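You operate a simulated robot arm through the tools that you are given. There is no shell and no other tool.

You are at the controls of a simulated robot arm. One attempt, no reset.

JOB
Print the white proof card on the proof press.
Fine: card square on the pad, green plate block on its middle, lever thrown forward; block and card back where they were. Set down upright: green plate block.

The check looks at the end state, three seconds after you hand in, the way a careful person would. Anything else that was tipped, shoved, dropped, spilled or broken makes it a failure.

ROBOT AND FRAMES
A 7-joint arm with a two-finger parallel gripper, fixed in place. Base frame: the origin is on the floor under the middle of its stand, x ahead of it, y to its left, z up. Readings come in m, degrees, newtons and seconds.
It reaches about 1.479 m from its shoulder. Its first joint turns from -166.0 to 166.0 degrees. Payload 4.4 kg.
Tool frame: the origin (TCP) lies between the finger pads and is the grasp point; the fingertips stand 0.023 m ahead of it; z points along the fingers, y is the line along which they close. Largest opening 0.094 m; finger width 0.038, thickness 0.01; the body of the gripper, 0.054 by 0.096 m, starts 0.039 m behind the TCP.
Orientation is that of the tool frame in the base frame, as a unit quaternion [x, y, z, w]. With the fingers straight down and closing along the base's y, the tool's x points along the base's -x, its y along +y and its z along -z.

CONTROLS
- The arm moves only by the tool apply_moves. Its argument "targets" is a list of rows, each an object of numbers (a shift or turn left out is 0, a gripper value left out holds the last): "dx", "dy", "dz": the shift along the base's x, y, z in m; "wx", "wy", "wz": the turn, a rotation vector about the base's x, y, z in degrees; "jaw": the opening in per cent of the stroke, from 0 (shut) to 100 (fully open). In form: [{"dx": .., "dy": .., "dz": .., "wx": .., "wy": .., "wz": .., "jaw": ..}, ...]. A call has 1 to 20 rows; each row shifts and turns the commanded pose from where the row before left it. Each row takes 0.2 s and may step no farther than 0.05 m and 8.6 degrees from the row before; otherwise, or with a gripper value out of range, the whole call is refused. A pose out of reach is approached as far as the arm can. The call stops where the force on the tool passes 40 N (or 10 N more than at its start, if that is more) or the arm is blocked; 0.2 s more then pass. Each finger travels about 0.072 m/s and halts on what it meets, pressing with about 27 N; the grip force reading is that of the motor and also rises with nothing between the fingers. The clock runs only during rows and for 0.2 s after the last one: add rows that do not move to give the fingers time. It gives the time, the measured TCP pose, the force on the tool (base axes), the opening and the grip force at its end, in the units of the frame above (readings bear some noise), with the torque about the TCP (base axes, N m) and any sound that the robot's microphone picked up.
- Cameras (640 x 400 px; columns grow to the right, rows downward): "scene" is fixed at [0.4021, -0.5001, 1.6029]; the picture's right is [0.87, -0.49, 0.00], its down [-0.28, -0.50, -0.82] and it looks along [0.40, 0.71, -0.57] (base axes); focal length 347 px, centre (320, 200). "wrist" rides on the gripper at [0.086, 0.016, -0.074] in the tool frame; the picture's right is [-0.18, 0.98, 0.00], its down [-0.58, -0.11, -0.81] and it looks along [-0.79, -0.15, 0.59] (tool axes); focal length 243 px, centre (320, 200). There is no depth. A picture from a camera that has moved, and an enlarged one, comes with that camera's place and axes in the base frame and with its lens.
- grab_frame(camera): a new picture of that camera. No time passes.
- close_up(camera, box): a new picture of the part [left, top, right, bottom] of that camera's present view, enlarged. No time passes.
- job_done(): hands the job in; it is judged then, once.

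Nothing tells you positions but the pictures and the camera data. Unless the task says otherwise, let go and move clear before handing in.

The tools are called as a command line: name --argument value ..., lists and objects as JSON in quotes. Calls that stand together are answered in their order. apply_moves: Moves the arm, as the interface text tells. Its arguments: {"type":"object","properties":{"targets":{"type":"array","items":{"type":"object","properties":{"dx":{"type":"number"},"dy":{"type":"number"},"dz":{"type":"number"},"wx":{"type":"number"},"wy":{"type":"number"},"wz":{"type":"number"},"jaw":{"type":"number"}}}}},"required":["targets"]} The other tools are called the same way: grab_frame (camera) takes a picture; close_up (camera, box) takes an enlarged picture of a part of a camera's view; job_done () hands the job in.

At the start:

```text
time_s: 0.0
position: [0.6333, 0.1861, 1.2304]
orientation: [-0.001, 1.0, -0.001, 0.0]
force: [-0.4, -0.2, 0.5]
torque: [0.01, -0.01, -0.01]
gripper_width: 0.0941
grip_force: 0.2
```

scene: 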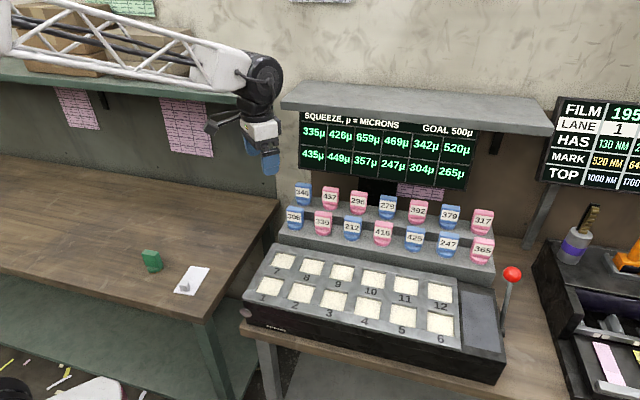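
wrist: 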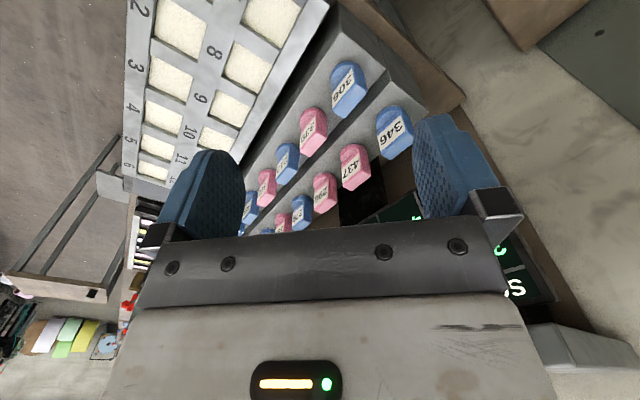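

I see a left bench with a green block and a white card, and a 12-pad device with a red-knobbed lever on the right. I'll take close looks to identify the proof press before moving.

close_up --camera "scene" --box '[100, 220, 260, 320]'

close_up --camera "scene" --box '[230, 230, 540, 400]'

close_up --camera "scene" --box '[500, 180, 640, 400]'

close_up --camera "scene" --box '[270, 80, 640, 280]'

```text
4.00 times, centred on (180, 270) of scene
camera zoom: at [0.4021, -0.5001, 1.6029], right [0.87, -0.49, 0.0], down [-0.28, -0.5, -0.82], along [0.4, 0.71, -0.57], focal length 1388 px, centre (880, -80)
```

zoom: 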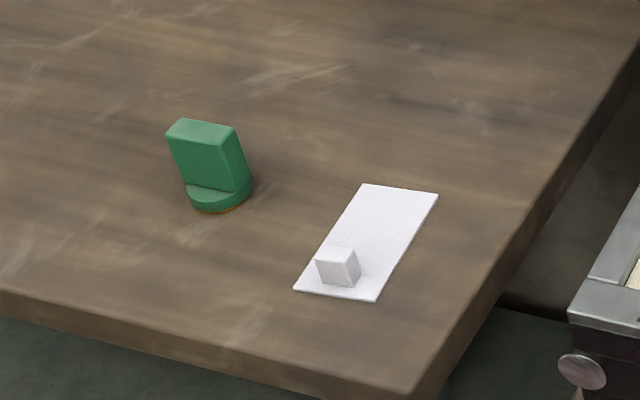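

```text
2.06 times, centred on (385, 315) of scene
camera zoom: at [0.4021, -0.5001, 1.6029], right [0.87, -0.49, 0.0], down [-0.28, -0.5, -0.82], along [0.4, 0.71, -0.57], focal length 716 px, centre (186, -37)
```

zoom: 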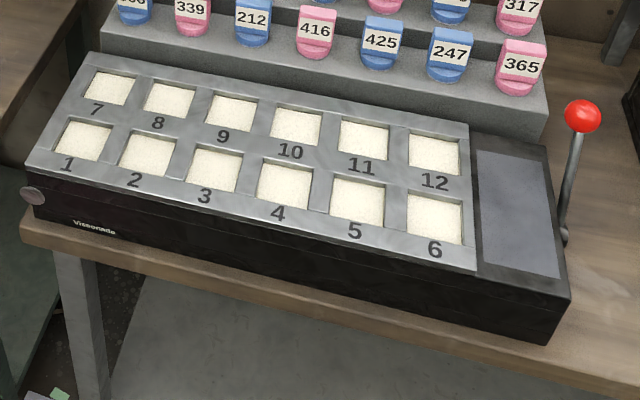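

```text
1.82 times, centred on (570, 290) of scene
camera zoom: at [0.4021, -0.5001, 1.6029], right [0.87, -0.49, 0.0], down [-0.28, -0.5, -0.82], along [0.4, 0.71, -0.57], focal length 631 px, centre (-134, 36)
```

zoom: 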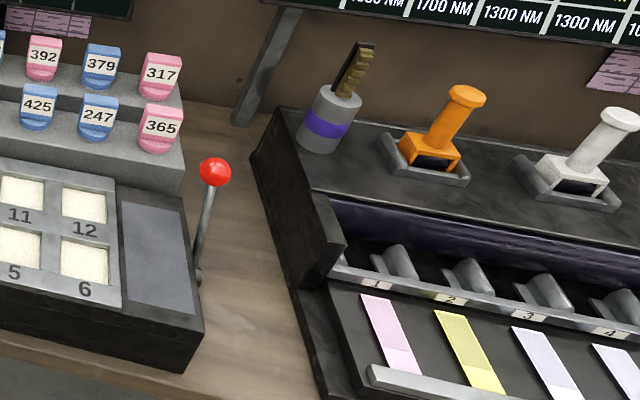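

```text
1.73 times, centred on (455, 180) of scene
camera zoom: at [0.4021, -0.5001, 1.6029], right [0.87, -0.49, 0.0], down [-0.28, -0.5, -0.82], along [0.4, 0.71, -0.57], focal length 600 px, centre (86, 235)
```

zoom: 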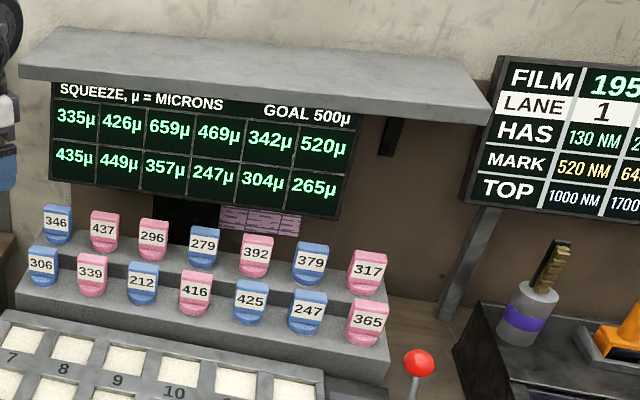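

The 12-pad station and the lane station don't look obviously like the proof press, so I need to look around the room. The block and card are on the left bench; I'll turn the wrist camera towards the robot's right first.

apply_moves --targets '[{"dx": -0.03, "dz": 0.02, "wz": -8}, {"dx": -0.03, "dz": 0.02, "wz": -8}, {"dx": -0.03, "dz": 0.02, "wz": -8}, {"dx": -0.02, "dz": 0.01, "wz": -8}, {"wz": -8}, {"wz": -8}, {"wz": -8}, {"wz": -8}]'

grab_frame --camera "wrist"

grab_frame --camera "scene"

```text
time_s: 1.8
position: [0.5234, 0.1872, 1.3]
orientation: [0.531, 0.847, 0.001, 0.0]
force: [-0.1, -0.1, -0.1]
torque: [0.0, -0.01, -0.01]
gripper_width: 0.0942
grip_force: 0.1
```

```text
taken
camera wrist: at [0.5004, 0.2724, 1.375], right [0.96, 0.26, 0.0], down [0.16, -0.57, 0.81], along [0.21, -0.78, -0.59], focal length 243 px, centre (320, 200)
```

wrist: 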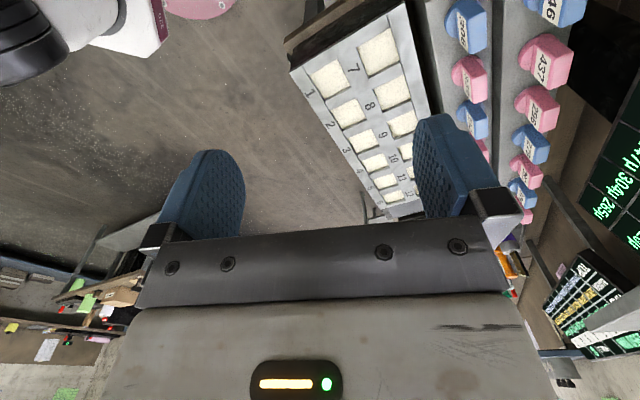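

```text
taken
```

scene: 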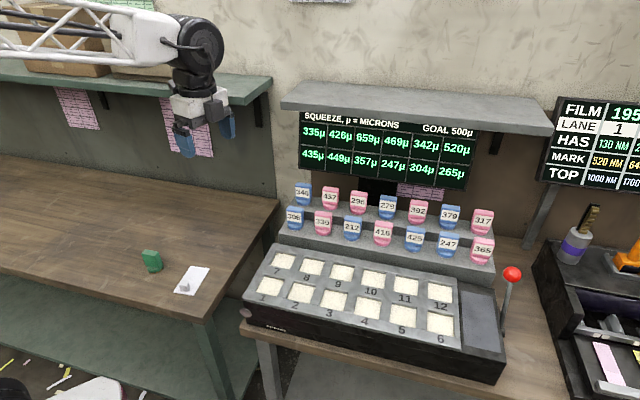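

The robot's right and far side show only a distant bench. Now I'll swing the wrist camera to the left, keeping well clear of the shelf, to look for the proof press along the left bench.

apply_moves --targets '[{"wz": 8}, {"wz": 8}, {"wz": 8}, {"wz": 8}, {"wz": 8}, {"wz": 8}, {"wz": 8}, {"wz": 8}, {"dx": -0.02, "wz": 8}, {"dx": -0.02, "wz": 8}, {"dx": -0.02, "wz": 8}, {"dx": -0.02, "wz": 8}, {"dx": -0.02, "wz": 8}, {"dx": -0.02, "wz": 8}]'

grab_frame --camera "wrist"

grab_frame --camera "scene"

```text
time_s: 4.8
position: [0.4015, 0.1856, 1.2994]
orientation: [-0.408, 0.913, 0.0, 0.0]
force: [0.2, 0.4, -0.2]
torque: [0.01, 0.03, 0.01]
gripper_width: 0.0941
grip_force: 0.0
```

```text
taken
camera wrist: at [0.3325, 0.1334, 1.374], right [-0.61, 0.79, 0.0], down [0.47, 0.36, 0.81], along [0.64, 0.49, -0.59], focal length 243 px, centre (320, 200)
```

wrist: 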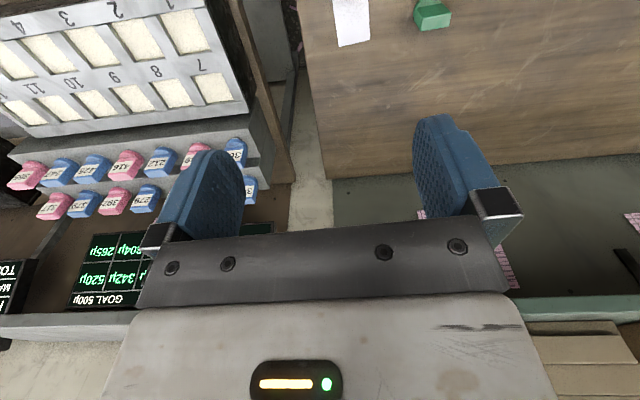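

```text
taken
```

scene: 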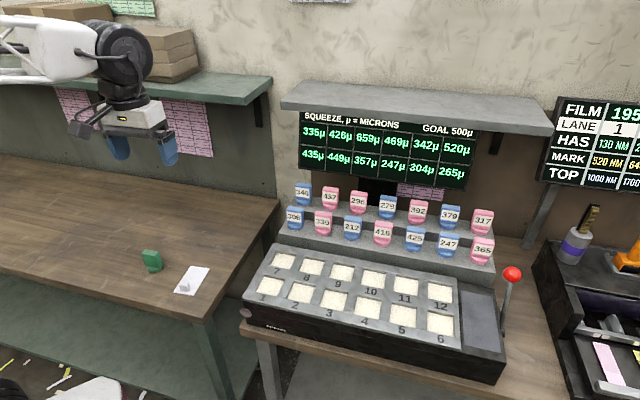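

The left bench is now partly in view, with the card and green block. I'll keep turning left to see the rest of it.

apply_moves --targets '[{"dx": -0.01, "dy": 0.02, "wz": 8}, {"dx": -0.01, "dy": 0.02, "wz": 8}, {"dx": -0.01, "dy": 0.02, "wz": 8}, {"dx": -0.01, "dy": 0.02, "wz": 8}, {"dx": -0.01, "dy": 0.02, "wz": 8}, {"wz": 8}, {"wz": 8}, {"wz": 8}]'

grab_frame --camera "wrist"

grab_frame --camera "scene"

```text
time_s: 6.6
position: [0.3528, 0.2863, 1.3]
orientation: [0.83, -0.558, 0.0, 0.001]
force: [0.2, 0.5, -0.8]
torque: [0.0, 0.02, -0.01]
gripper_width: 0.094
grip_force: 0.1
```

```text
taken
camera wrist: at [0.3717, 0.1999, 1.3745], right [-0.98, -0.2, 0.0], down [-0.12, 0.58, 0.81], along [-0.16, 0.79, -0.59], focal length 243 px, centre (320, 200)
```

wrist: 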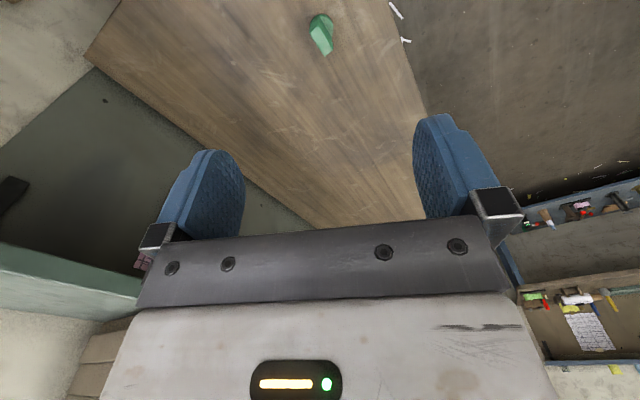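

```text
taken
```

scene: 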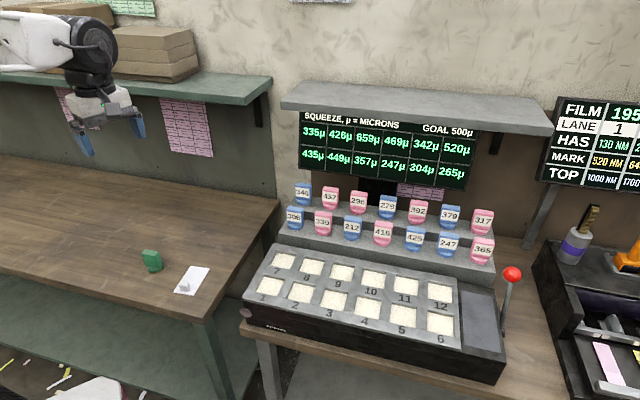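

The left bench holds nothing but the block and card, so I'll look at the right side now. The 12-pad device with the gray pad and red lever is a candidate, but I want to see whatever lies beyond it too.

apply_moves --targets '[{"dx": 0.01, "dy": -0.02, "wz": -8}, {"dx": 0.01, "dy": -0.02, "wz": -8}, {"dx": 0.01, "dy": -0.02, "wz": -8}, {"dx": 0.01, "dy": -0.02, "wz": -8}, {"dx": 0.01, "dy": -0.02, "wz": -8}, {"dx": 0.02, "dy": -0.02, "wz": -8}, {"dx": 0.02, "dy": -0.02, "wz": -8}, {"dx": 0.02, "dy": -0.02, "wz": -8}, {"dx": 0.02, "dy": -0.02, "wz": -8}, {"dx": 0.02, "dy": -0.02, "wz": -8}, {"dx": 0.02, "dy": -0.02, "wz": -8}, {"dx": 0.02, "dy": -0.02, "wz": -8}, {"dx": 0.02, "dy": -0.03, "wz": -8}, {"dx": 0.02, "dy": -0.03, "wz": -8}, {"dx": 0.02, "dy": -0.03, "wz": -8}, {"dx": 0.02, "dy": -0.03, "wz": -8}, {"dx": 0.02, "dy": -0.03, "wz": -8}]'

grab_frame --camera "wrist"

grab_frame --camera "scene"

```text
time_s: 10.2
position: [0.6413, -0.1043, 1.3001]
orientation: [0.208, 0.978, -0.001, 0.001]
force: [-0.1, -1.0, 0.5]
torque: [0.0, -0.02, 0.0]
gripper_width: 0.094
grip_force: 0.0
```

```text
taken
camera wrist: at [0.57, -0.0543, 1.3751], right [0.57, 0.82, 0.0], down [0.49, -0.34, 0.81], along [0.66, -0.46, -0.59], focal length 243 px, centre (320, 200)
```

wrist: 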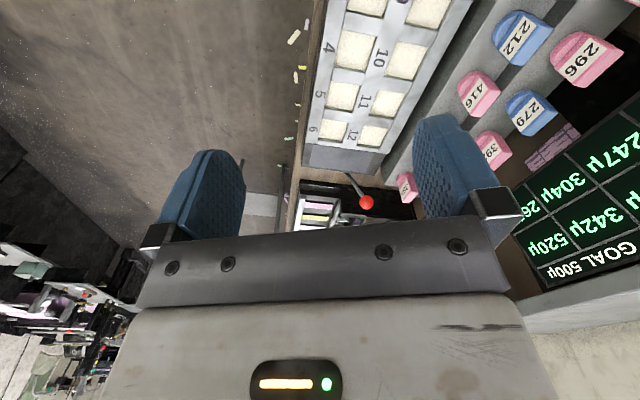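

```text
taken
```

scene: 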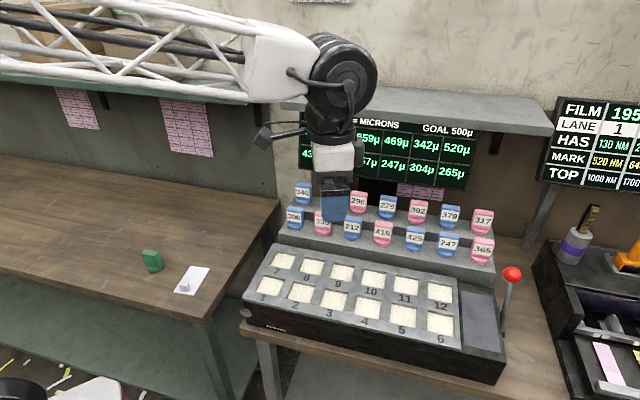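

Still approaching the right side; I'll continue over to the lane station and look there.

apply_moves --targets '[{"dy": -0.04}, {"dy": -0.04}, {"dy": -0.04}, {"dy": -0.04}, {"dy": -0.04}, {"dy": -0.04}, {"dy": -0.04}, {"dy": -0.04}, {"dy": -0.04}]'

grab_frame --camera "wrist"

grab_frame --camera "scene"

```text
time_s: 12.2
position: [0.6466, -0.4638, 1.3]
orientation: [0.208, 0.978, 0.0, 0.0]
force: [0.3, -0.8, -0.2]
torque: [0.04, 0.01, -0.01]
gripper_width: 0.0939
grip_force: 0.1
```

```text
taken
camera wrist: at [0.576, -0.4146, 1.3741], right [0.57, 0.82, 0.0], down [0.49, -0.34, 0.81], along [0.66, -0.46, -0.59], focal length 243 px, centre (320, 200)
```

wrist: 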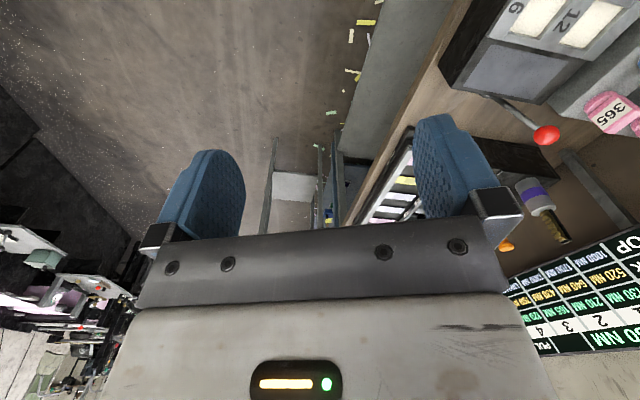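

```text
taken
```

scene: 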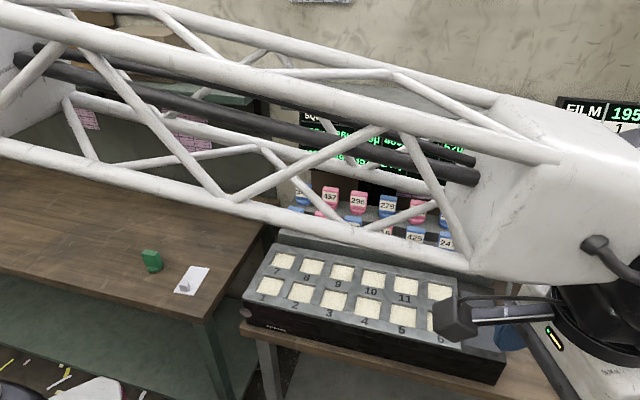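

I still haven't seen a separate press, and there is a cluttered bench beyond on the -y side. I'll turn further clockwise to see that.

apply_moves --targets '[{"dx": -0.02, "dy": -0.02, "wz": -8}, {"dx": -0.02, "dy": -0.02, "wz": -8}, {"dx": -0.02, "dy": -0.02, "wz": -8}, {"dx": -0.02, "dy": -0.02, "wz": -8}, {"dx": -0.02, "dy": -0.02, "wz": -8}, {"dx": -0.02, "dy": -0.02, "wz": -8}, {"dx": -0.02, "dy": -0.02, "wz": -8}, {"dx": -0.02, "dy": -0.02, "wz": -8}]'

grab_frame --camera "wrist"

```text
time_s: 14.0
position: [0.4824, -0.6232, 1.2988]
orientation: [0.695, 0.719, 0.001, 0.001]
force: [-0.3, -0.2, -0.6]
torque: [0.02, 0.02, 0.02]
gripper_width: 0.0938
grip_force: 0.0
```

```text
taken
camera wrist: at [0.4973, -0.5356, 1.3731], right [0.99, -0.15, 0.0], down [-0.09, -0.58, 0.81], along [-0.12, -0.8, -0.59], focal length 243 px, centre (320, 200)
```

wrist: 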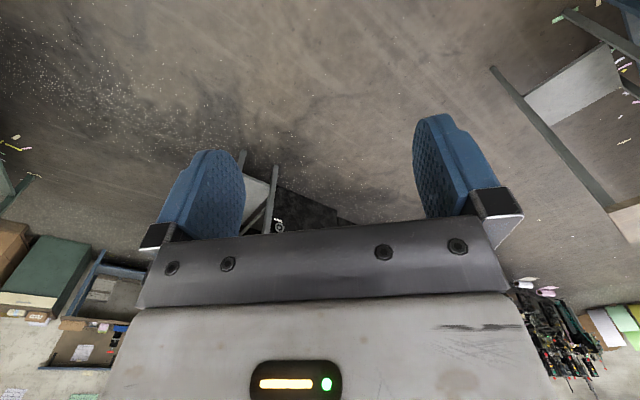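

Mostly floor here, with shelving in the distance. I'll keep sweeping around behind the robot on the right side.

apply_moves --targets '[{"dx": -0.04, "dy": -0.01, "wz": -8}, {"dx": -0.04, "dy": -0.01, "wz": -8}, {"dx": -0.04, "dy": -0.01, "wz": -8}, {"dx": -0.04, "dy": -0.01, "wz": -8}, {"dx": -0.04, "dy": -0.01, "wz": -8}, {"dx": -0.04, "dy": -0.01, "wz": -8}, {"dx": -0.04, "wz": -8}, {"dx": -0.04, "wz": -8}, {"dx": -0.04}, {"dx": -0.04}]'

grab_frame --camera "wrist"

grab_frame --camera "scene"

```text
time_s: 16.2
position: [0.0809, -0.6874, 1.299]
orientation: [0.971, 0.241, -0.001, 0.0]
force: [-0.2, 0.2, -0.8]
torque: [0.02, -0.03, 0.02]
gripper_width: 0.0942
grip_force: 0.0
```

```text
taken
camera wrist: at [0.166, -0.6606, 1.3733], right [0.3, -0.95, 0.0], down [-0.56, -0.18, 0.81], along [-0.77, -0.24, -0.59], focal length 243 px, centre (320, 200)
```

wrist: 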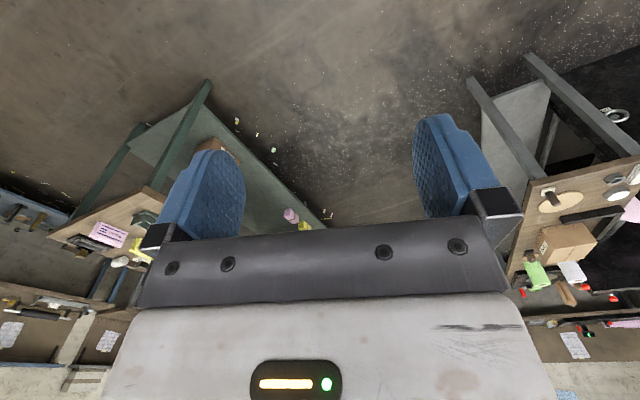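

```text
taken
```

scene: 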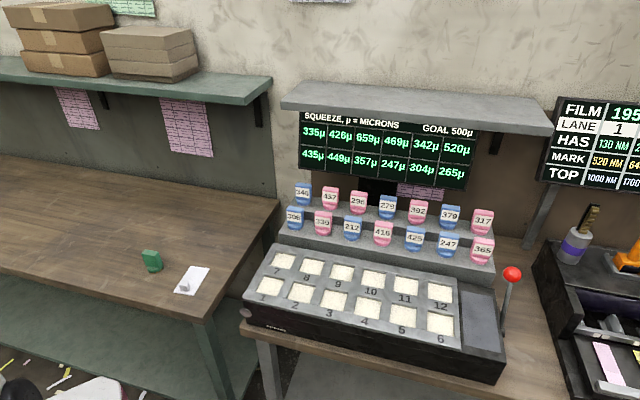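

There are two benches behind the robot; one has a dark green thing and pink sheets on it. I'll zoom in on them.

close_up --camera "wrist" --box '[0, 120, 200, 320]'

close_up --camera "wrist" --box '[480, 100, 640, 300]'

```text
2.00 times, centred on (100, 220) of wrist
camera zoom: at [0.166, -0.6606, 1.3733], right [0.3, -0.95, 0.0], down [-0.56, -0.18, 0.81], along [-0.77, -0.24, -0.59], focal length 485 px, centre (760, 160)
```

zoom: 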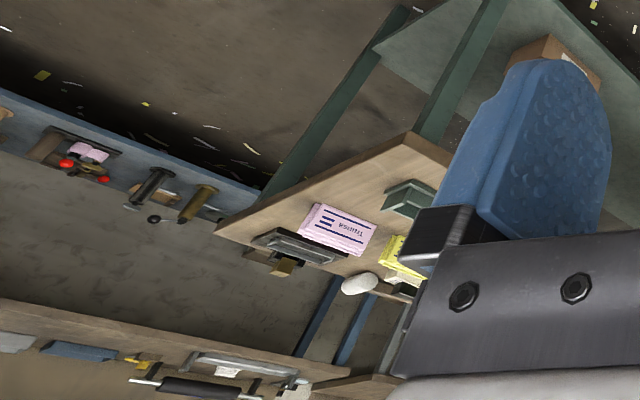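

```text
2.00 times, centred on (560, 200) of wrist
camera zoom: at [0.166, -0.6606, 1.3733], right [0.3, -0.95, 0.0], down [-0.56, -0.18, 0.81], along [-0.77, -0.24, -0.59], focal length 485 px, centre (-160, 200)
```

zoom: 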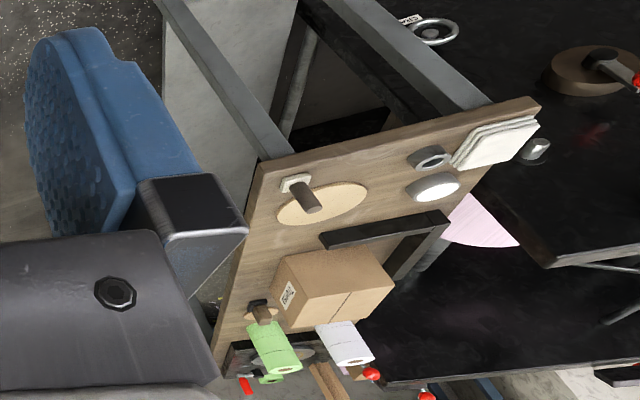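

There are more benches ringed behind the robot with many items on them. I'll move further back along the right side for a better view of these before deciding.

apply_moves --targets '[{"dx": -0.04, "dy": 0.01, "wz": -6}, {"dx": -0.04, "dy": 0.01, "wz": -6}, {"dx": -0.04, "dy": 0.01, "wz": -6}, {"dx": -0.04, "dy": 0.01, "wz": -6}, {"dx": -0.04, "dy": 0.01, "wz": -6}, {"dx": -0.04, "dy": 0.02, "wz": -6}, {"dx": -0.04, "dy": 0.02, "wz": -6}, {"dx": -0.04, "dy": 0.02, "wz": -6}]'

grab_frame --camera "wrist"

```text
time_s: 18.0
position: [-0.2367, -0.5713, 1.3002]
orientation: [0.985, -0.175, 0.0, 0.0]
force: [-0.6, -0.4, -0.5]
torque: [-0.03, 0.01, 0.0]
gripper_width: 0.0939
grip_force: 0.0
```

```text
taken
camera wrist: at [-0.16, -0.6158, 1.375], right [-0.51, -0.86, 0.0], down [-0.51, 0.3, 0.81], along [-0.69, 0.41, -0.59], focal length 243 px, centre (320, 200)
```

wrist: 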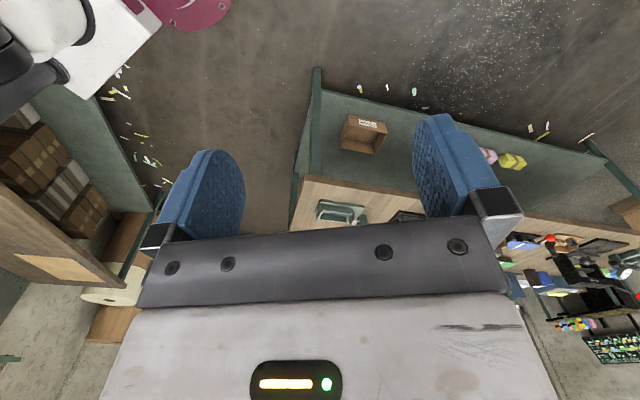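

There is more on the left-rear, including a bench with a tan rectangle. I'll zoom in on those parts of this view.

close_up --camera "wrist" --box '[0, 60, 180, 340]'

close_up --camera "wrist" --box '[490, 160, 640, 380]'

close_up --camera "wrist" --box '[280, 80, 480, 240]'

```text
1.43 times, centred on (90, 200) of wrist
camera zoom: at [-0.16, -0.6158, 1.375], right [-0.51, -0.86, 0.0], down [-0.51, 0.3, 0.81], along [-0.69, 0.41, -0.59], focal length 347 px, centre (649, 200)
```

zoom: 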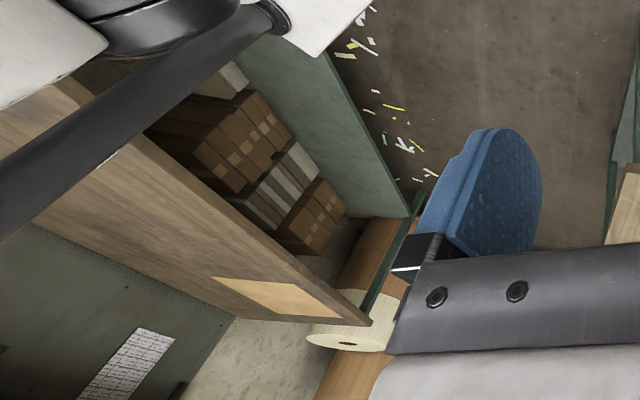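

```text
1.82 times, centred on (565, 270) of wrist
camera zoom: at [-0.16, -0.6158, 1.375], right [-0.51, -0.86, 0.0], down [-0.51, 0.3, 0.81], along [-0.69, 0.41, -0.59], focal length 441 px, centre (-126, 73)
```

zoom: 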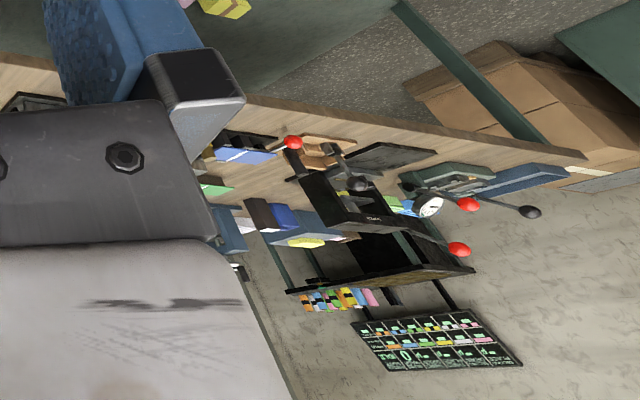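

```text
2.50 times, centred on (380, 160) of wrist
camera zoom: at [-0.16, -0.6158, 1.375], right [-0.51, -0.86, 0.0], down [-0.51, 0.3, 0.81], along [-0.69, 0.41, -0.59], focal length 606 px, centre (170, 300)
```

zoom: 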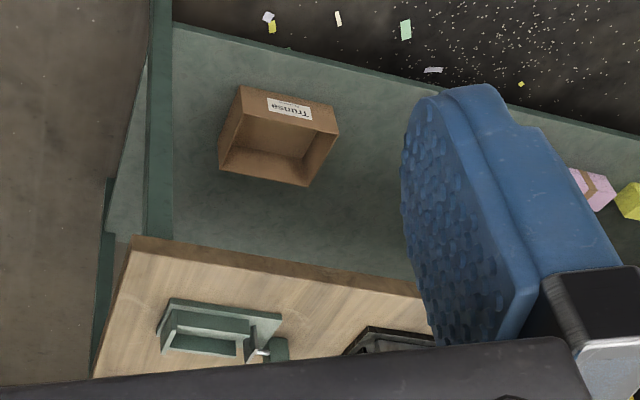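

The rear benches with red-knob devices work out beyond reach (about 1.7 m away), so the press must be among the front stations. I'll return to the front and view the pad and lever device and the lane station from above.

apply_moves --targets '[{"dx": 0.04, "dy": -0.015, "wz": 8}, {"dx": 0.04, "dy": -0.015, "wz": 8}, {"dx": 0.04, "dy": -0.015, "wz": 8}, {"dx": 0.04, "dy": -0.015, "wz": 8}, {"dx": 0.04, "dy": -0.01, "wz": 8}, {"dx": 0.04, "dy": -0.01, "wz": 8}, {"dx": 0.04, "dy": -0.01, "wz": 8}, {"dx": 0.04, "wz": 8}, {"dx": 0.04, "wz": 8}, {"dx": 0.04, "wz": 8}, {"dx": 0.04, "wz": 8}, {"dx": 0.04, "wz": 8}, {"dx": 0.04, "dy": 0.01, "wz": 8}, {"dx": 0.04, "dy": 0.01, "wz": 8}, {"dx": 0.04, "dy": 0.01, "wz": 8}, {"dx": 0.04, "dy": 0.01, "wz": 8}, {"dx": 0.04, "dy": 0.01, "wz": 8}, {"dx": 0.04, "dy": 0.01, "wz": 8}]'

grab_frame --camera "wrist"

```text
time_s: 21.8
position: [0.4826, -0.603, 1.2975]
orientation: [0.469, 0.883, 0.0, 0.0]
force: [0.2, 0.5, 0.6]
torque: [-0.05, 0.04, 0.01]
gripper_width: 0.0939
grip_force: 0.1
```

```text
taken
camera wrist: at [0.4486, -0.5213, 1.3728], right [0.92, 0.4, 0.0], down [0.24, -0.54, 0.81], along [0.32, -0.74, -0.59], focal length 243 px, centre (320, 200)
```

wrist: 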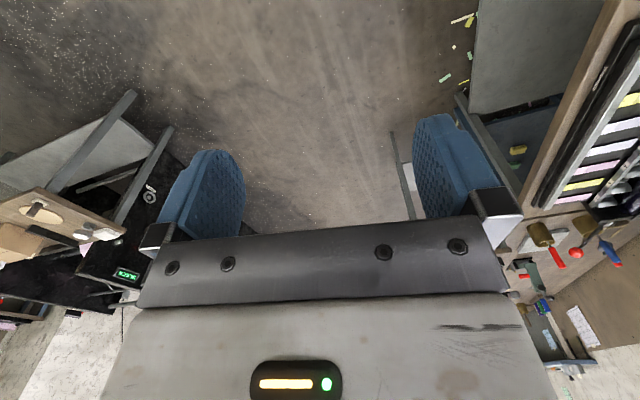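

On the far side of the lane station I see a brass cylinder, a white pad and red knobs. I'll zoom in there.

close_up --camera "wrist" --box '[480, 80, 640, 380]'

close_up --camera "wrist" --box '[490, 200, 640, 300]'

```text
1.33 times, centred on (560, 230) of wrist
camera zoom: at [0.4486, -0.5213, 1.3728], right [0.92, 0.4, 0.0], down [0.24, -0.54, 0.81], along [0.32, -0.74, -0.59], focal length 324 px, centre (0, 160)
```

zoom: 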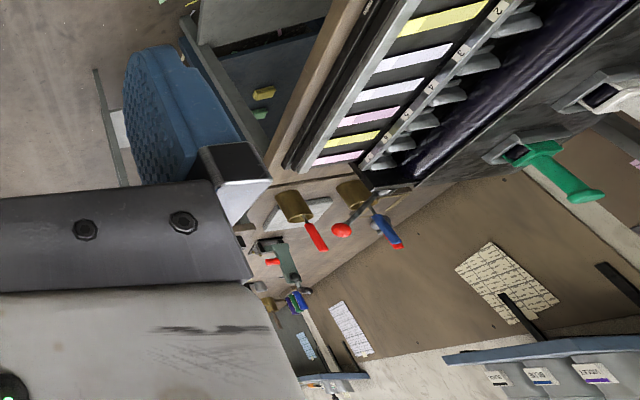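

```text
4.00 times, centred on (565, 250) of wrist
camera zoom: at [0.4486, -0.5213, 1.3728], right [0.92, 0.4, 0.0], down [0.24, -0.54, 0.81], along [0.32, -0.74, -0.59], focal length 970 px, centre (-660, 0)
```

zoom: 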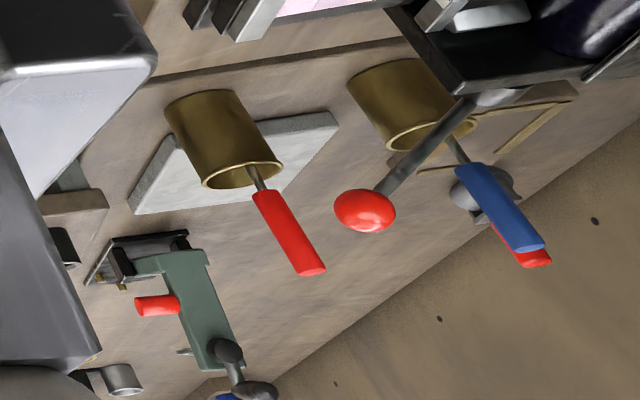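

The lane station's own lever is out of reach, so the reachable machine with the gray pad, red-knob lever and squeeze board must be the proof press. I put its knob near (1.06, -0.24, 1.01), with the machine turned about -45° to the base. I'll move in for a side view of the lever and pad.

apply_moves --targets '[{"dx": 0.02, "dy": 0.04, "wz": 5}, {"dx": 0.02, "dy": 0.04, "wz": 5}, {"dx": 0.02, "dy": 0.04, "wz": 5}, {"dx": 0.02, "dy": 0.04, "wz": 5}, {"dx": 0.02, "dy": 0.04, "wz": 2}, {"dx": 0.02, "dy": 0.04}, {"dx": 0.02, "dy": 0.04}, {"dx": 0.02, "dy": 0.04}, {"dx": 0.02, "dy": 0.04}, {"dx": 0.02, "dy": 0.04}, {"dx": 0.02, "dy": 0.04}, {"dx": 0.02, "dy": 0.04, "dz": -0.02}, {"dx": 0.01, "dy": 0.04, "dz": -0.03}, {"dx": 0.01, "dy": 0.03, "dz": -0.03}]'

grab_frame --camera "wrist"

grab_frame --camera "scene"

```text
refused: row 13 steps farther than a row can; nothing moved
```

```text
taken
camera wrist: at [0.4486, -0.5213, 1.3728], right [0.92, 0.4, 0.0], down [0.24, -0.54, 0.81], along [0.32, -0.74, -0.59], focal length 243 px, centre (320, 200)
```

wrist: 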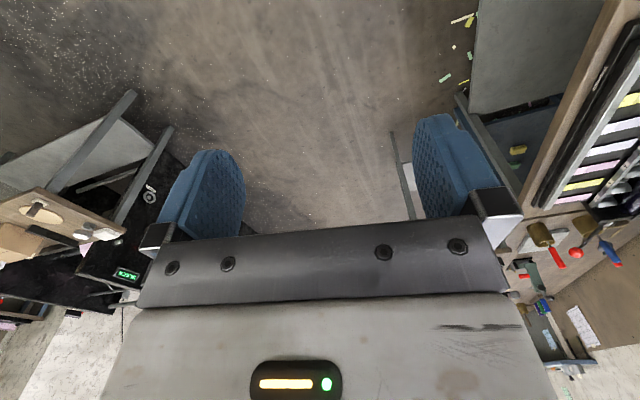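

```text
taken
```

scene: 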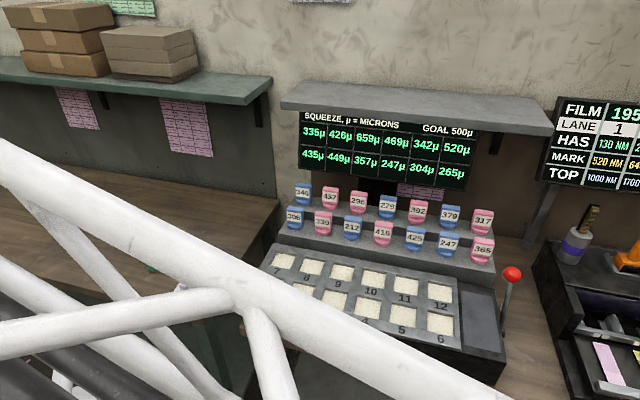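

The call was refused because one row stepped a little too far; nothing moved. I'll repeat it with smaller steps.

apply_moves --targets '[{"dx": 0.02, "dy": 0.04, "wz": 5}, {"dx": 0.02, "dy": 0.04, "wz": 5}, {"dx": 0.02, "dy": 0.04, "wz": 5}, {"dx": 0.02, "dy": 0.04, "wz": 5}, {"dx": 0.02, "dy": 0.04, "wz": 2}, {"dx": 0.02, "dy": 0.04}, {"dx": 0.02, "dy": 0.04}, {"dx": 0.02, "dy": 0.04}, {"dx": 0.02, "dy": 0.04}, {"dx": 0.02, "dy": 0.04}, {"dx": 0.02, "dy": 0.04}, {"dx": 0.02, "dy": 0.04}, {"dx": 0.01, "dy": 0.03, "dz": -0.03}, {"dx": 0.01, "dy": 0.03, "dz": -0.03}]'

grab_frame --camera "wrist"

grab_frame --camera "scene"

```text
time_s: 24.8
position: [0.7429, -0.0629, 1.2392]
orientation: [0.292, 0.956, 0.0, 0.001]
force: [0.4, 0.3, 0.0]
torque: [-0.02, -0.02, -0.04]
gripper_width: 0.094
grip_force: 0.0
```

```text
taken
camera wrist: at [0.6822, 0.0, 1.3137], right [0.7, 0.71, 0.0], down [0.42, -0.42, 0.81], along [0.57, -0.57, -0.59], focal length 243 px, centre (320, 200)
```

wrist: 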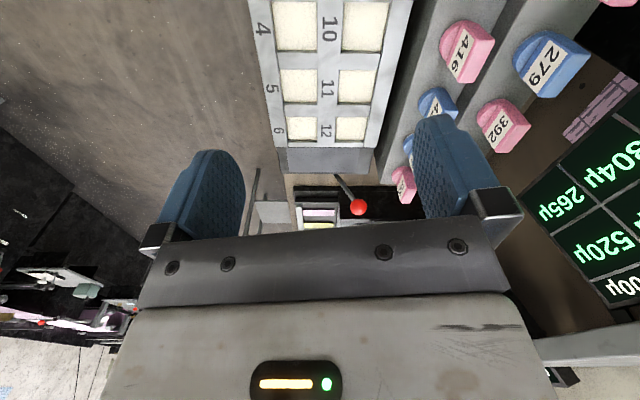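

```text
taken
```

scene: 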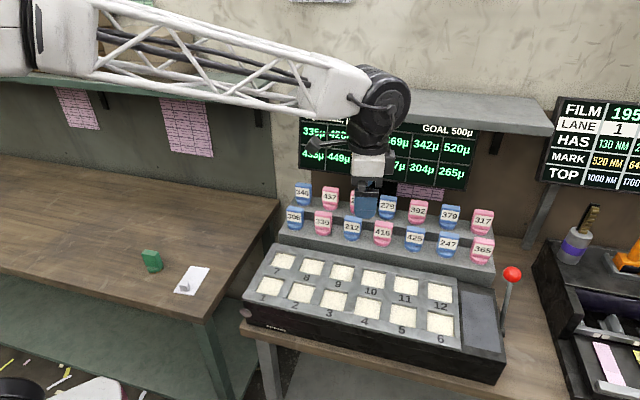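

close_up --camera "wrist" --box '[250, 120, 410, 240]'

close_up --camera "scene" --box '[440, 250, 540, 390]'

```text
3.33 times, centred on (330, 180) of wrist
camera zoom: at [0.6822, 0.0, 1.3137], right [0.7, 0.71, 0.0], down [0.42, -0.42, 0.81], along [0.57, -0.57, -0.59], focal length 809 px, centre (287, 267)
```

zoom: 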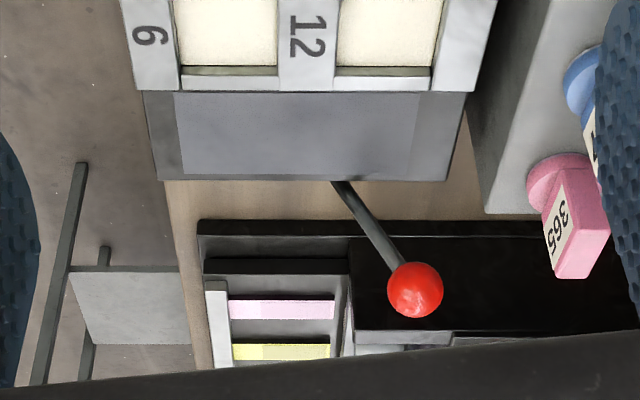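

```text
2.86 times, centred on (490, 320) of scene
camera zoom: at [0.4021, -0.5001, 1.6029], right [0.87, -0.49, 0.0], down [-0.28, -0.5, -0.82], along [0.4, 0.71, -0.57], focal length 991 px, centre (-166, -143)
```

zoom: 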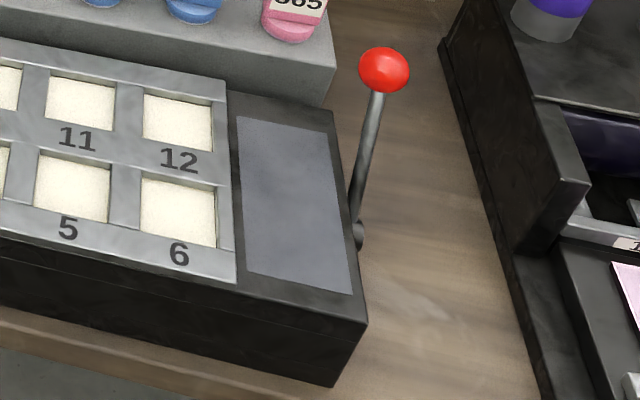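

The lever leans back (towards the wall) at the machine's right side, and the gray pad lies between cells 6/12 and the lever, so "forward" should be towards the operator side. I'll move closer for precise coordinates of pad and lever.

apply_moves --targets '[{"dx": 0.03, "dy": -0.015, "dz": -0.02}, {"dx": 0.03, "dy": -0.015, "dz": -0.02}, {"dx": 0.03, "dy": -0.015, "dz": -0.02}, {"dx": 0.03, "dy": -0.015, "dz": -0.02}, {"dx": 0.03, "dy": -0.015, "dz": -0.02}, {"dx": 0.03, "dy": -0.01, "dz": -0.01}, {"dx": 0.02, "dy": -0.005, "dz": -0.01}]'

grab_frame --camera "wrist"

grab_frame --camera "scene"

```text
time_s: 26.4
position: [0.9428, -0.155, 1.1191]
orientation: [0.292, 0.956, -0.001, 0.001]
force: [-0.4, -0.1, 0.8]
torque: [0.01, -0.02, -0.06]
gripper_width: 0.0939
grip_force: 0.0
```

```text
taken
camera wrist: at [0.8814, -0.0919, 1.1941], right [0.7, 0.71, 0.0], down [0.42, -0.42, 0.81], along [0.57, -0.57, -0.59], focal length 243 px, centre (320, 200)
```

wrist: 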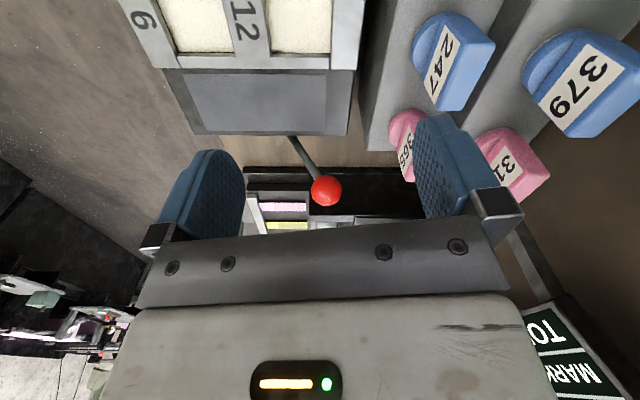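

```text
taken
```

scene: 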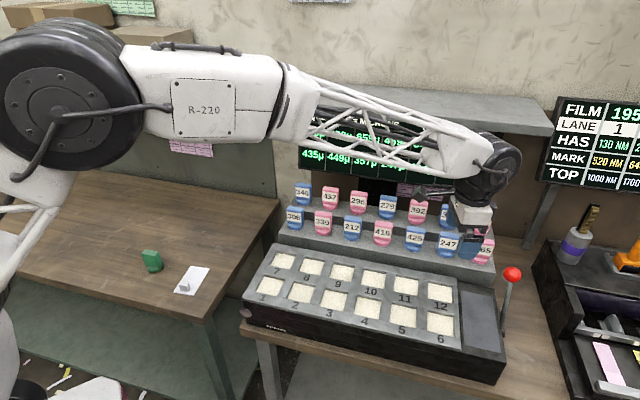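

close_up --camera "wrist" --box '[150, 50, 390, 200]'

close_up --camera "wrist" --box '[270, 110, 390, 210]'

```text
2.67 times, centred on (270, 125) of wrist
camera zoom: at [0.8814, -0.0919, 1.1941], right [0.7, 0.71, 0.0], down [0.42, -0.42, 0.81], along [0.57, -0.57, -0.59], focal length 647 px, centre (453, 400)
```

zoom: 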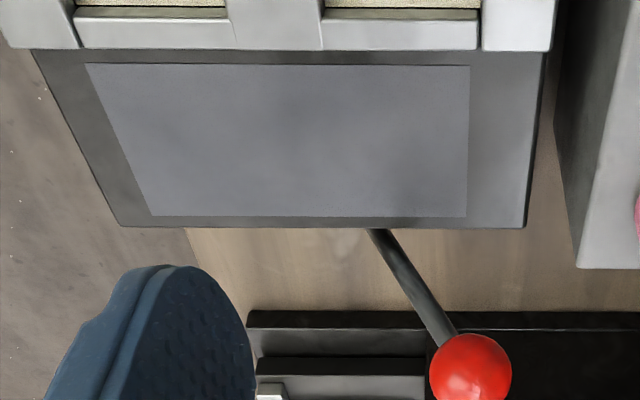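

```text
4.00 times, centred on (330, 160) of wrist
camera zoom: at [0.8814, -0.0919, 1.1941], right [0.7, 0.71, 0.0], down [0.42, -0.42, 0.81], along [0.57, -0.57, -0.59], focal length 970 px, centre (280, 360)
```

zoom: 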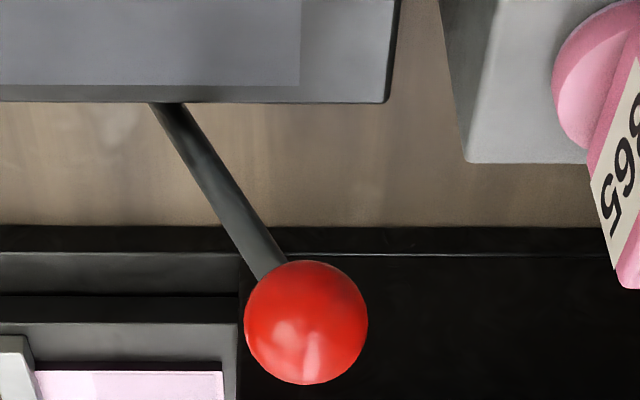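

From two views I triangulate the pad top at z≈0.939, its centre at about (0.950, -0.256), with the machine at 45° to the base axes. The lever knob is near (1.044, -0.241, 1.021), leaning back about 40°. Next I'll go look at the card and block closely.

apply_moves --targets '[{"dx": -0.03, "dy": 0.015, "dz": 0.03}, {"dx": -0.03, "dy": 0.015, "dz": 0.03}, {"dx": -0.03, "dy": 0.015, "dz": 0.03}, {"dx": -0.035, "dy": 0.02, "dz": 0.02, "wz": 5}, {"dx": -0.04, "dy": 0.02, "dz": 0.01, "wz": 8}, {"dx": -0.04, "dy": 0.025, "dz": 0.01, "wz": 8}, {"dx": -0.04, "dy": 0.025, "wz": 8}, {"dx": -0.04, "dy": 0.025, "wz": 8}, {"dx": -0.04, "dy": 0.025, "wz": 8}, {"dx": -0.04, "dy": 0.025, "wz": 8}, {"dx": -0.04, "dy": 0.025, "wz": 8}, {"dx": -0.04, "dy": 0.025, "wz": 8}, {"dx": -0.04, "dy": 0.025, "wz": 8}, {"dx": -0.04, "dy": 0.025, "wz": 8}, {"dx": -0.04, "dy": 0.025, "wz": 5}, {"dx": -0.04, "dy": 0.02, "dz": -0.01}, {"dx": -0.01, "dy": 0.02, "dz": -0.03}]'

grab_frame --camera "wrist"

grab_frame --camera "scene"

```text
time_s: 30.0
position: [0.3255, 0.2161, 1.2083]
orientation: [-0.47, 0.883, 0.0, 0.0]
force: [0.9, -0.3, 1.0]
torque: [0.02, 0.01, 0.0]
gripper_width: 0.094
grip_force: 0.0
```

```text
taken
camera wrist: at [0.2653, 0.1559, 1.2822], right [-0.71, 0.7, 0.0], down [0.42, 0.42, 0.81], along [0.57, 0.57, -0.59], focal length 243 px, centre (320, 200)
```

wrist: 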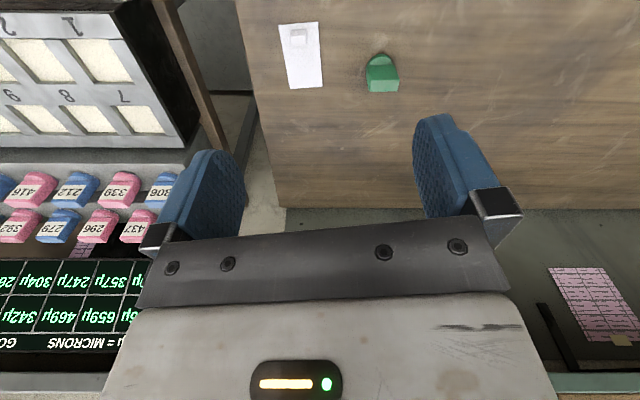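

```text
taken
```

scene: 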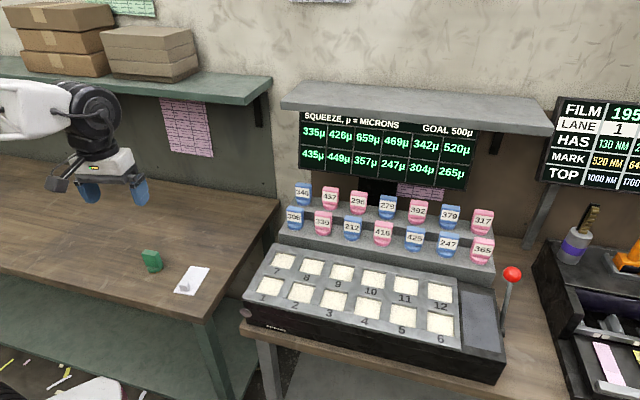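

close_up --camera "wrist" --box '[260, 10, 420, 110]'

close_up --camera "wrist" --box '[260, 15, 340, 95]'

close_up --camera "wrist" --box '[350, 40, 414, 104]'

close_up --camera "scene" --box '[135, 240, 219, 304]'

```text
4.00 times, centred on (340, 60) of wrist
camera zoom: at [0.2653, 0.1559, 1.2822], right [-0.71, 0.7, 0.0], down [0.42, 0.42, 0.81], along [0.57, 0.57, -0.59], focal length 970 px, centre (240, 760)
```

zoom: 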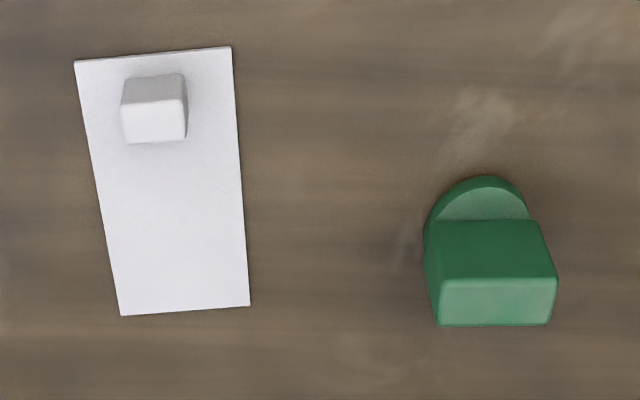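

```text
5.00 times, centred on (300, 55) of wrist
camera zoom: at [0.2653, 0.1559, 1.2822], right [-0.71, 0.7, 0.0], down [0.42, 0.42, 0.81], along [0.57, 0.57, -0.59], focal length 1213 px, centre (420, 925)
```

zoom: 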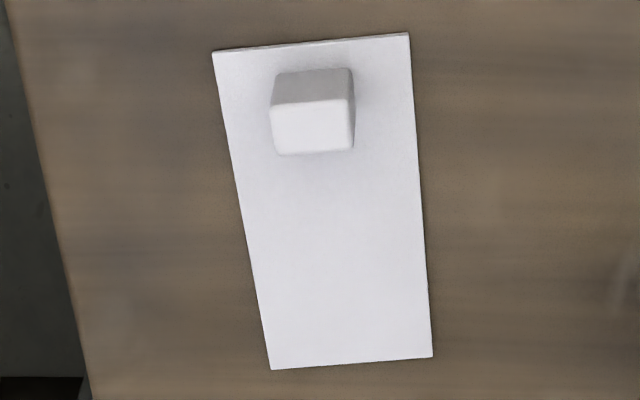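

```text
6.25 times, centred on (382, 72) of wrist
camera zoom: at [0.2653, 0.1559, 1.2822], right [-0.71, 0.7, 0.0], down [0.42, 0.42, 0.81], along [0.57, 0.57, -0.59], focal length 1516 px, centre (-68, 1000)
```

zoom: 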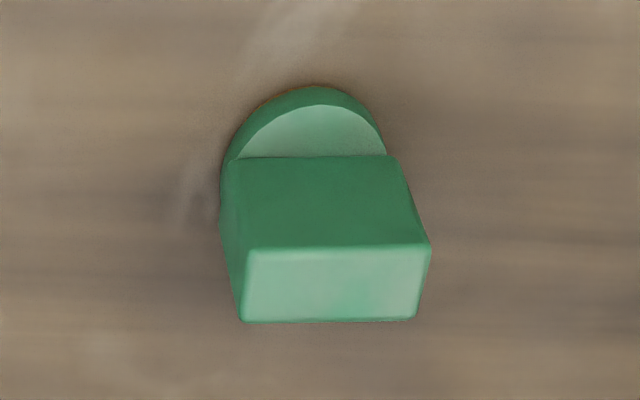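

```text
6.25 times, centred on (177, 272) of scene
camera zoom: at [0.4021, -0.5001, 1.6029], right [0.87, -0.49, 0.0], down [-0.28, -0.5, -0.82], along [0.4, 0.71, -0.57], focal length 2169 px, centre (1214, -250)
```

zoom: 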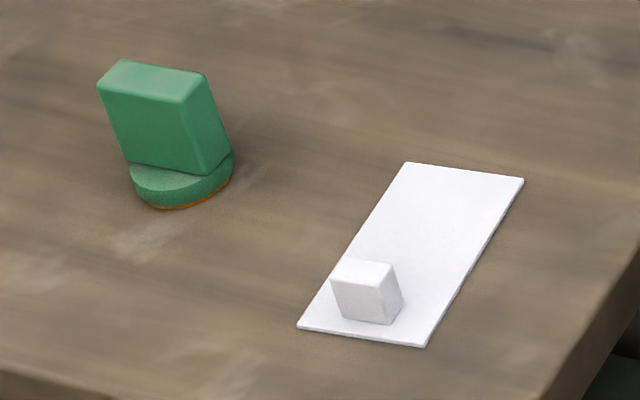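

I triangulate the card on the left bench (top z≈0.848) centred near (0.420, 0.271), its 24×14 mm tab near (0.397, 0.244), turned 5° from the machine's axis. The green block (61 mm tall slab on a disc) stands near (0.337, 0.374). I'll rotate to close along the card's long axis and hover above the tab.

apply_moves --targets '[{"dx": 0.006, "dy": 0.0023, "wz": -8}, {"dx": 0.006, "dy": 0.0023, "wz": -8}, {"dx": 0.006, "dy": 0.0023, "wz": -8}, {"dx": 0.006, "dy": 0.0023, "wz": -8}, {"dx": 0.006, "dy": 0.0023, "wz": -8}, {"dx": 0.006, "dy": 0.0023, "wz": -8}, {"dx": 0.006, "dy": 0.0023, "wz": -8}, {"dx": 0.006, "dy": 0.0023, "wz": -8}, {"dx": 0.006, "dy": 0.0023, "wz": -8}, {"dx": 0.006, "dy": 0.0023, "wz": -8}, {"dx": 0.006, "dy": 0.0023, "wz": -8}, {"dx": 0.0055, "dy": 0.0023, "wz": -7.9}, {"dz": -0.04}, {"dz": -0.04}, {"dz": -0.04}, {"dz": -0.02, "jaw": 70}, {}]'

grab_frame --camera "wrist"

grab_frame --camera "scene"

```text
time_s: 33.6
position: [0.3985, 0.2505, 1.0684]
orientation: [0.341, 0.94, 0.0, 0.0]
force: [0.3, 0.4, 0.7]
torque: [-0.01, 0.03, 0.03]
gripper_width: 0.066
grip_force: 0.1
```

```text
taken
camera wrist: at [0.3432, 0.3181, 1.1429], right [0.77, 0.64, 0.0], down [0.38, -0.46, 0.81], along [0.51, -0.62, -0.59], focal length 243 px, centre (320, 200)
```

wrist: 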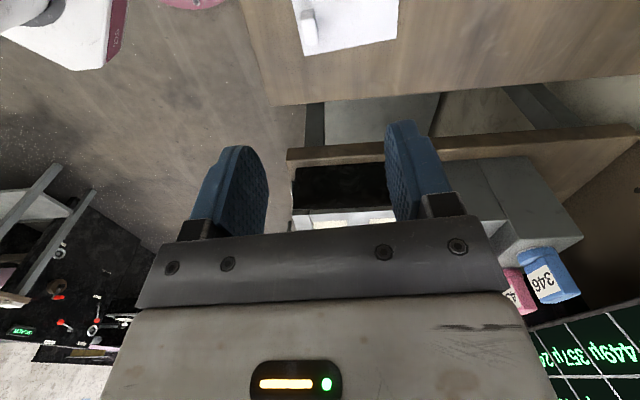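

```text
taken
```

scene: 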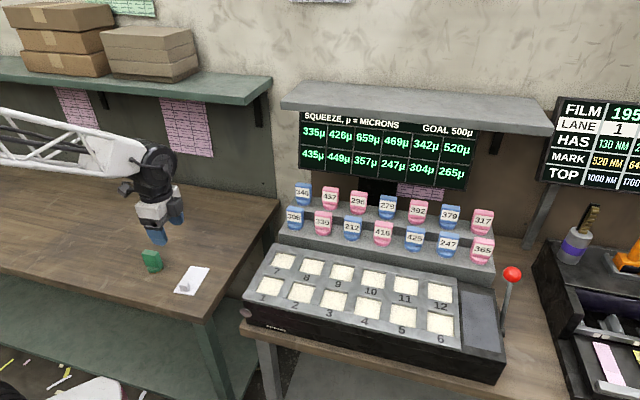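

Hovering now beside the tab; I'll zoom in to refine the tab's position before lowering, and check the camera housing's clearance to the green block.

close_up --camera "wrist" --box '[270, 0, 410, 80]'

close_up --camera "scene" --box '[100, 140, 240, 310]'

```text
4.57 times, centred on (340, 40) of wrist
camera zoom: at [0.3432, 0.3181, 1.1429], right [0.77, 0.64, 0.0], down [0.38, -0.46, 0.81], along [0.51, -0.62, -0.59], focal length 1109 px, centre (229, 931)
```

zoom: 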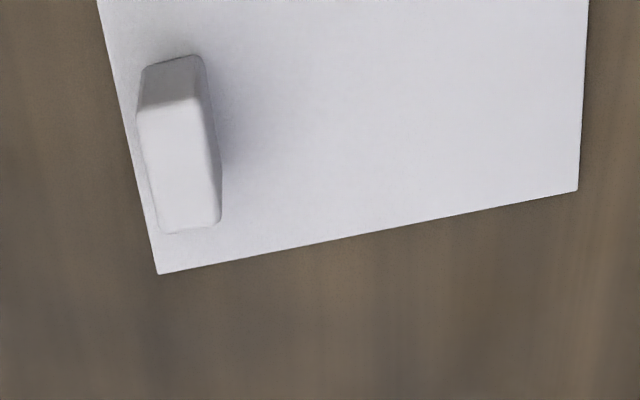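

```text
2.35 times, centred on (170, 225) of scene
camera zoom: at [0.4021, -0.5001, 1.6029], right [0.87, -0.49, 0.0], down [-0.28, -0.5, -0.82], along [0.4, 0.71, -0.57], focal length 816 px, centre (673, 141)
```

zoom: 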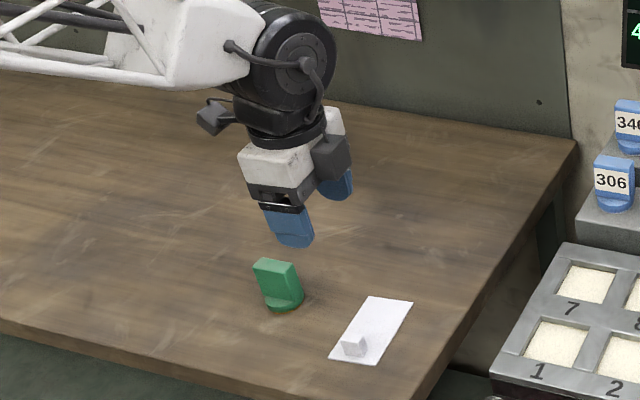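

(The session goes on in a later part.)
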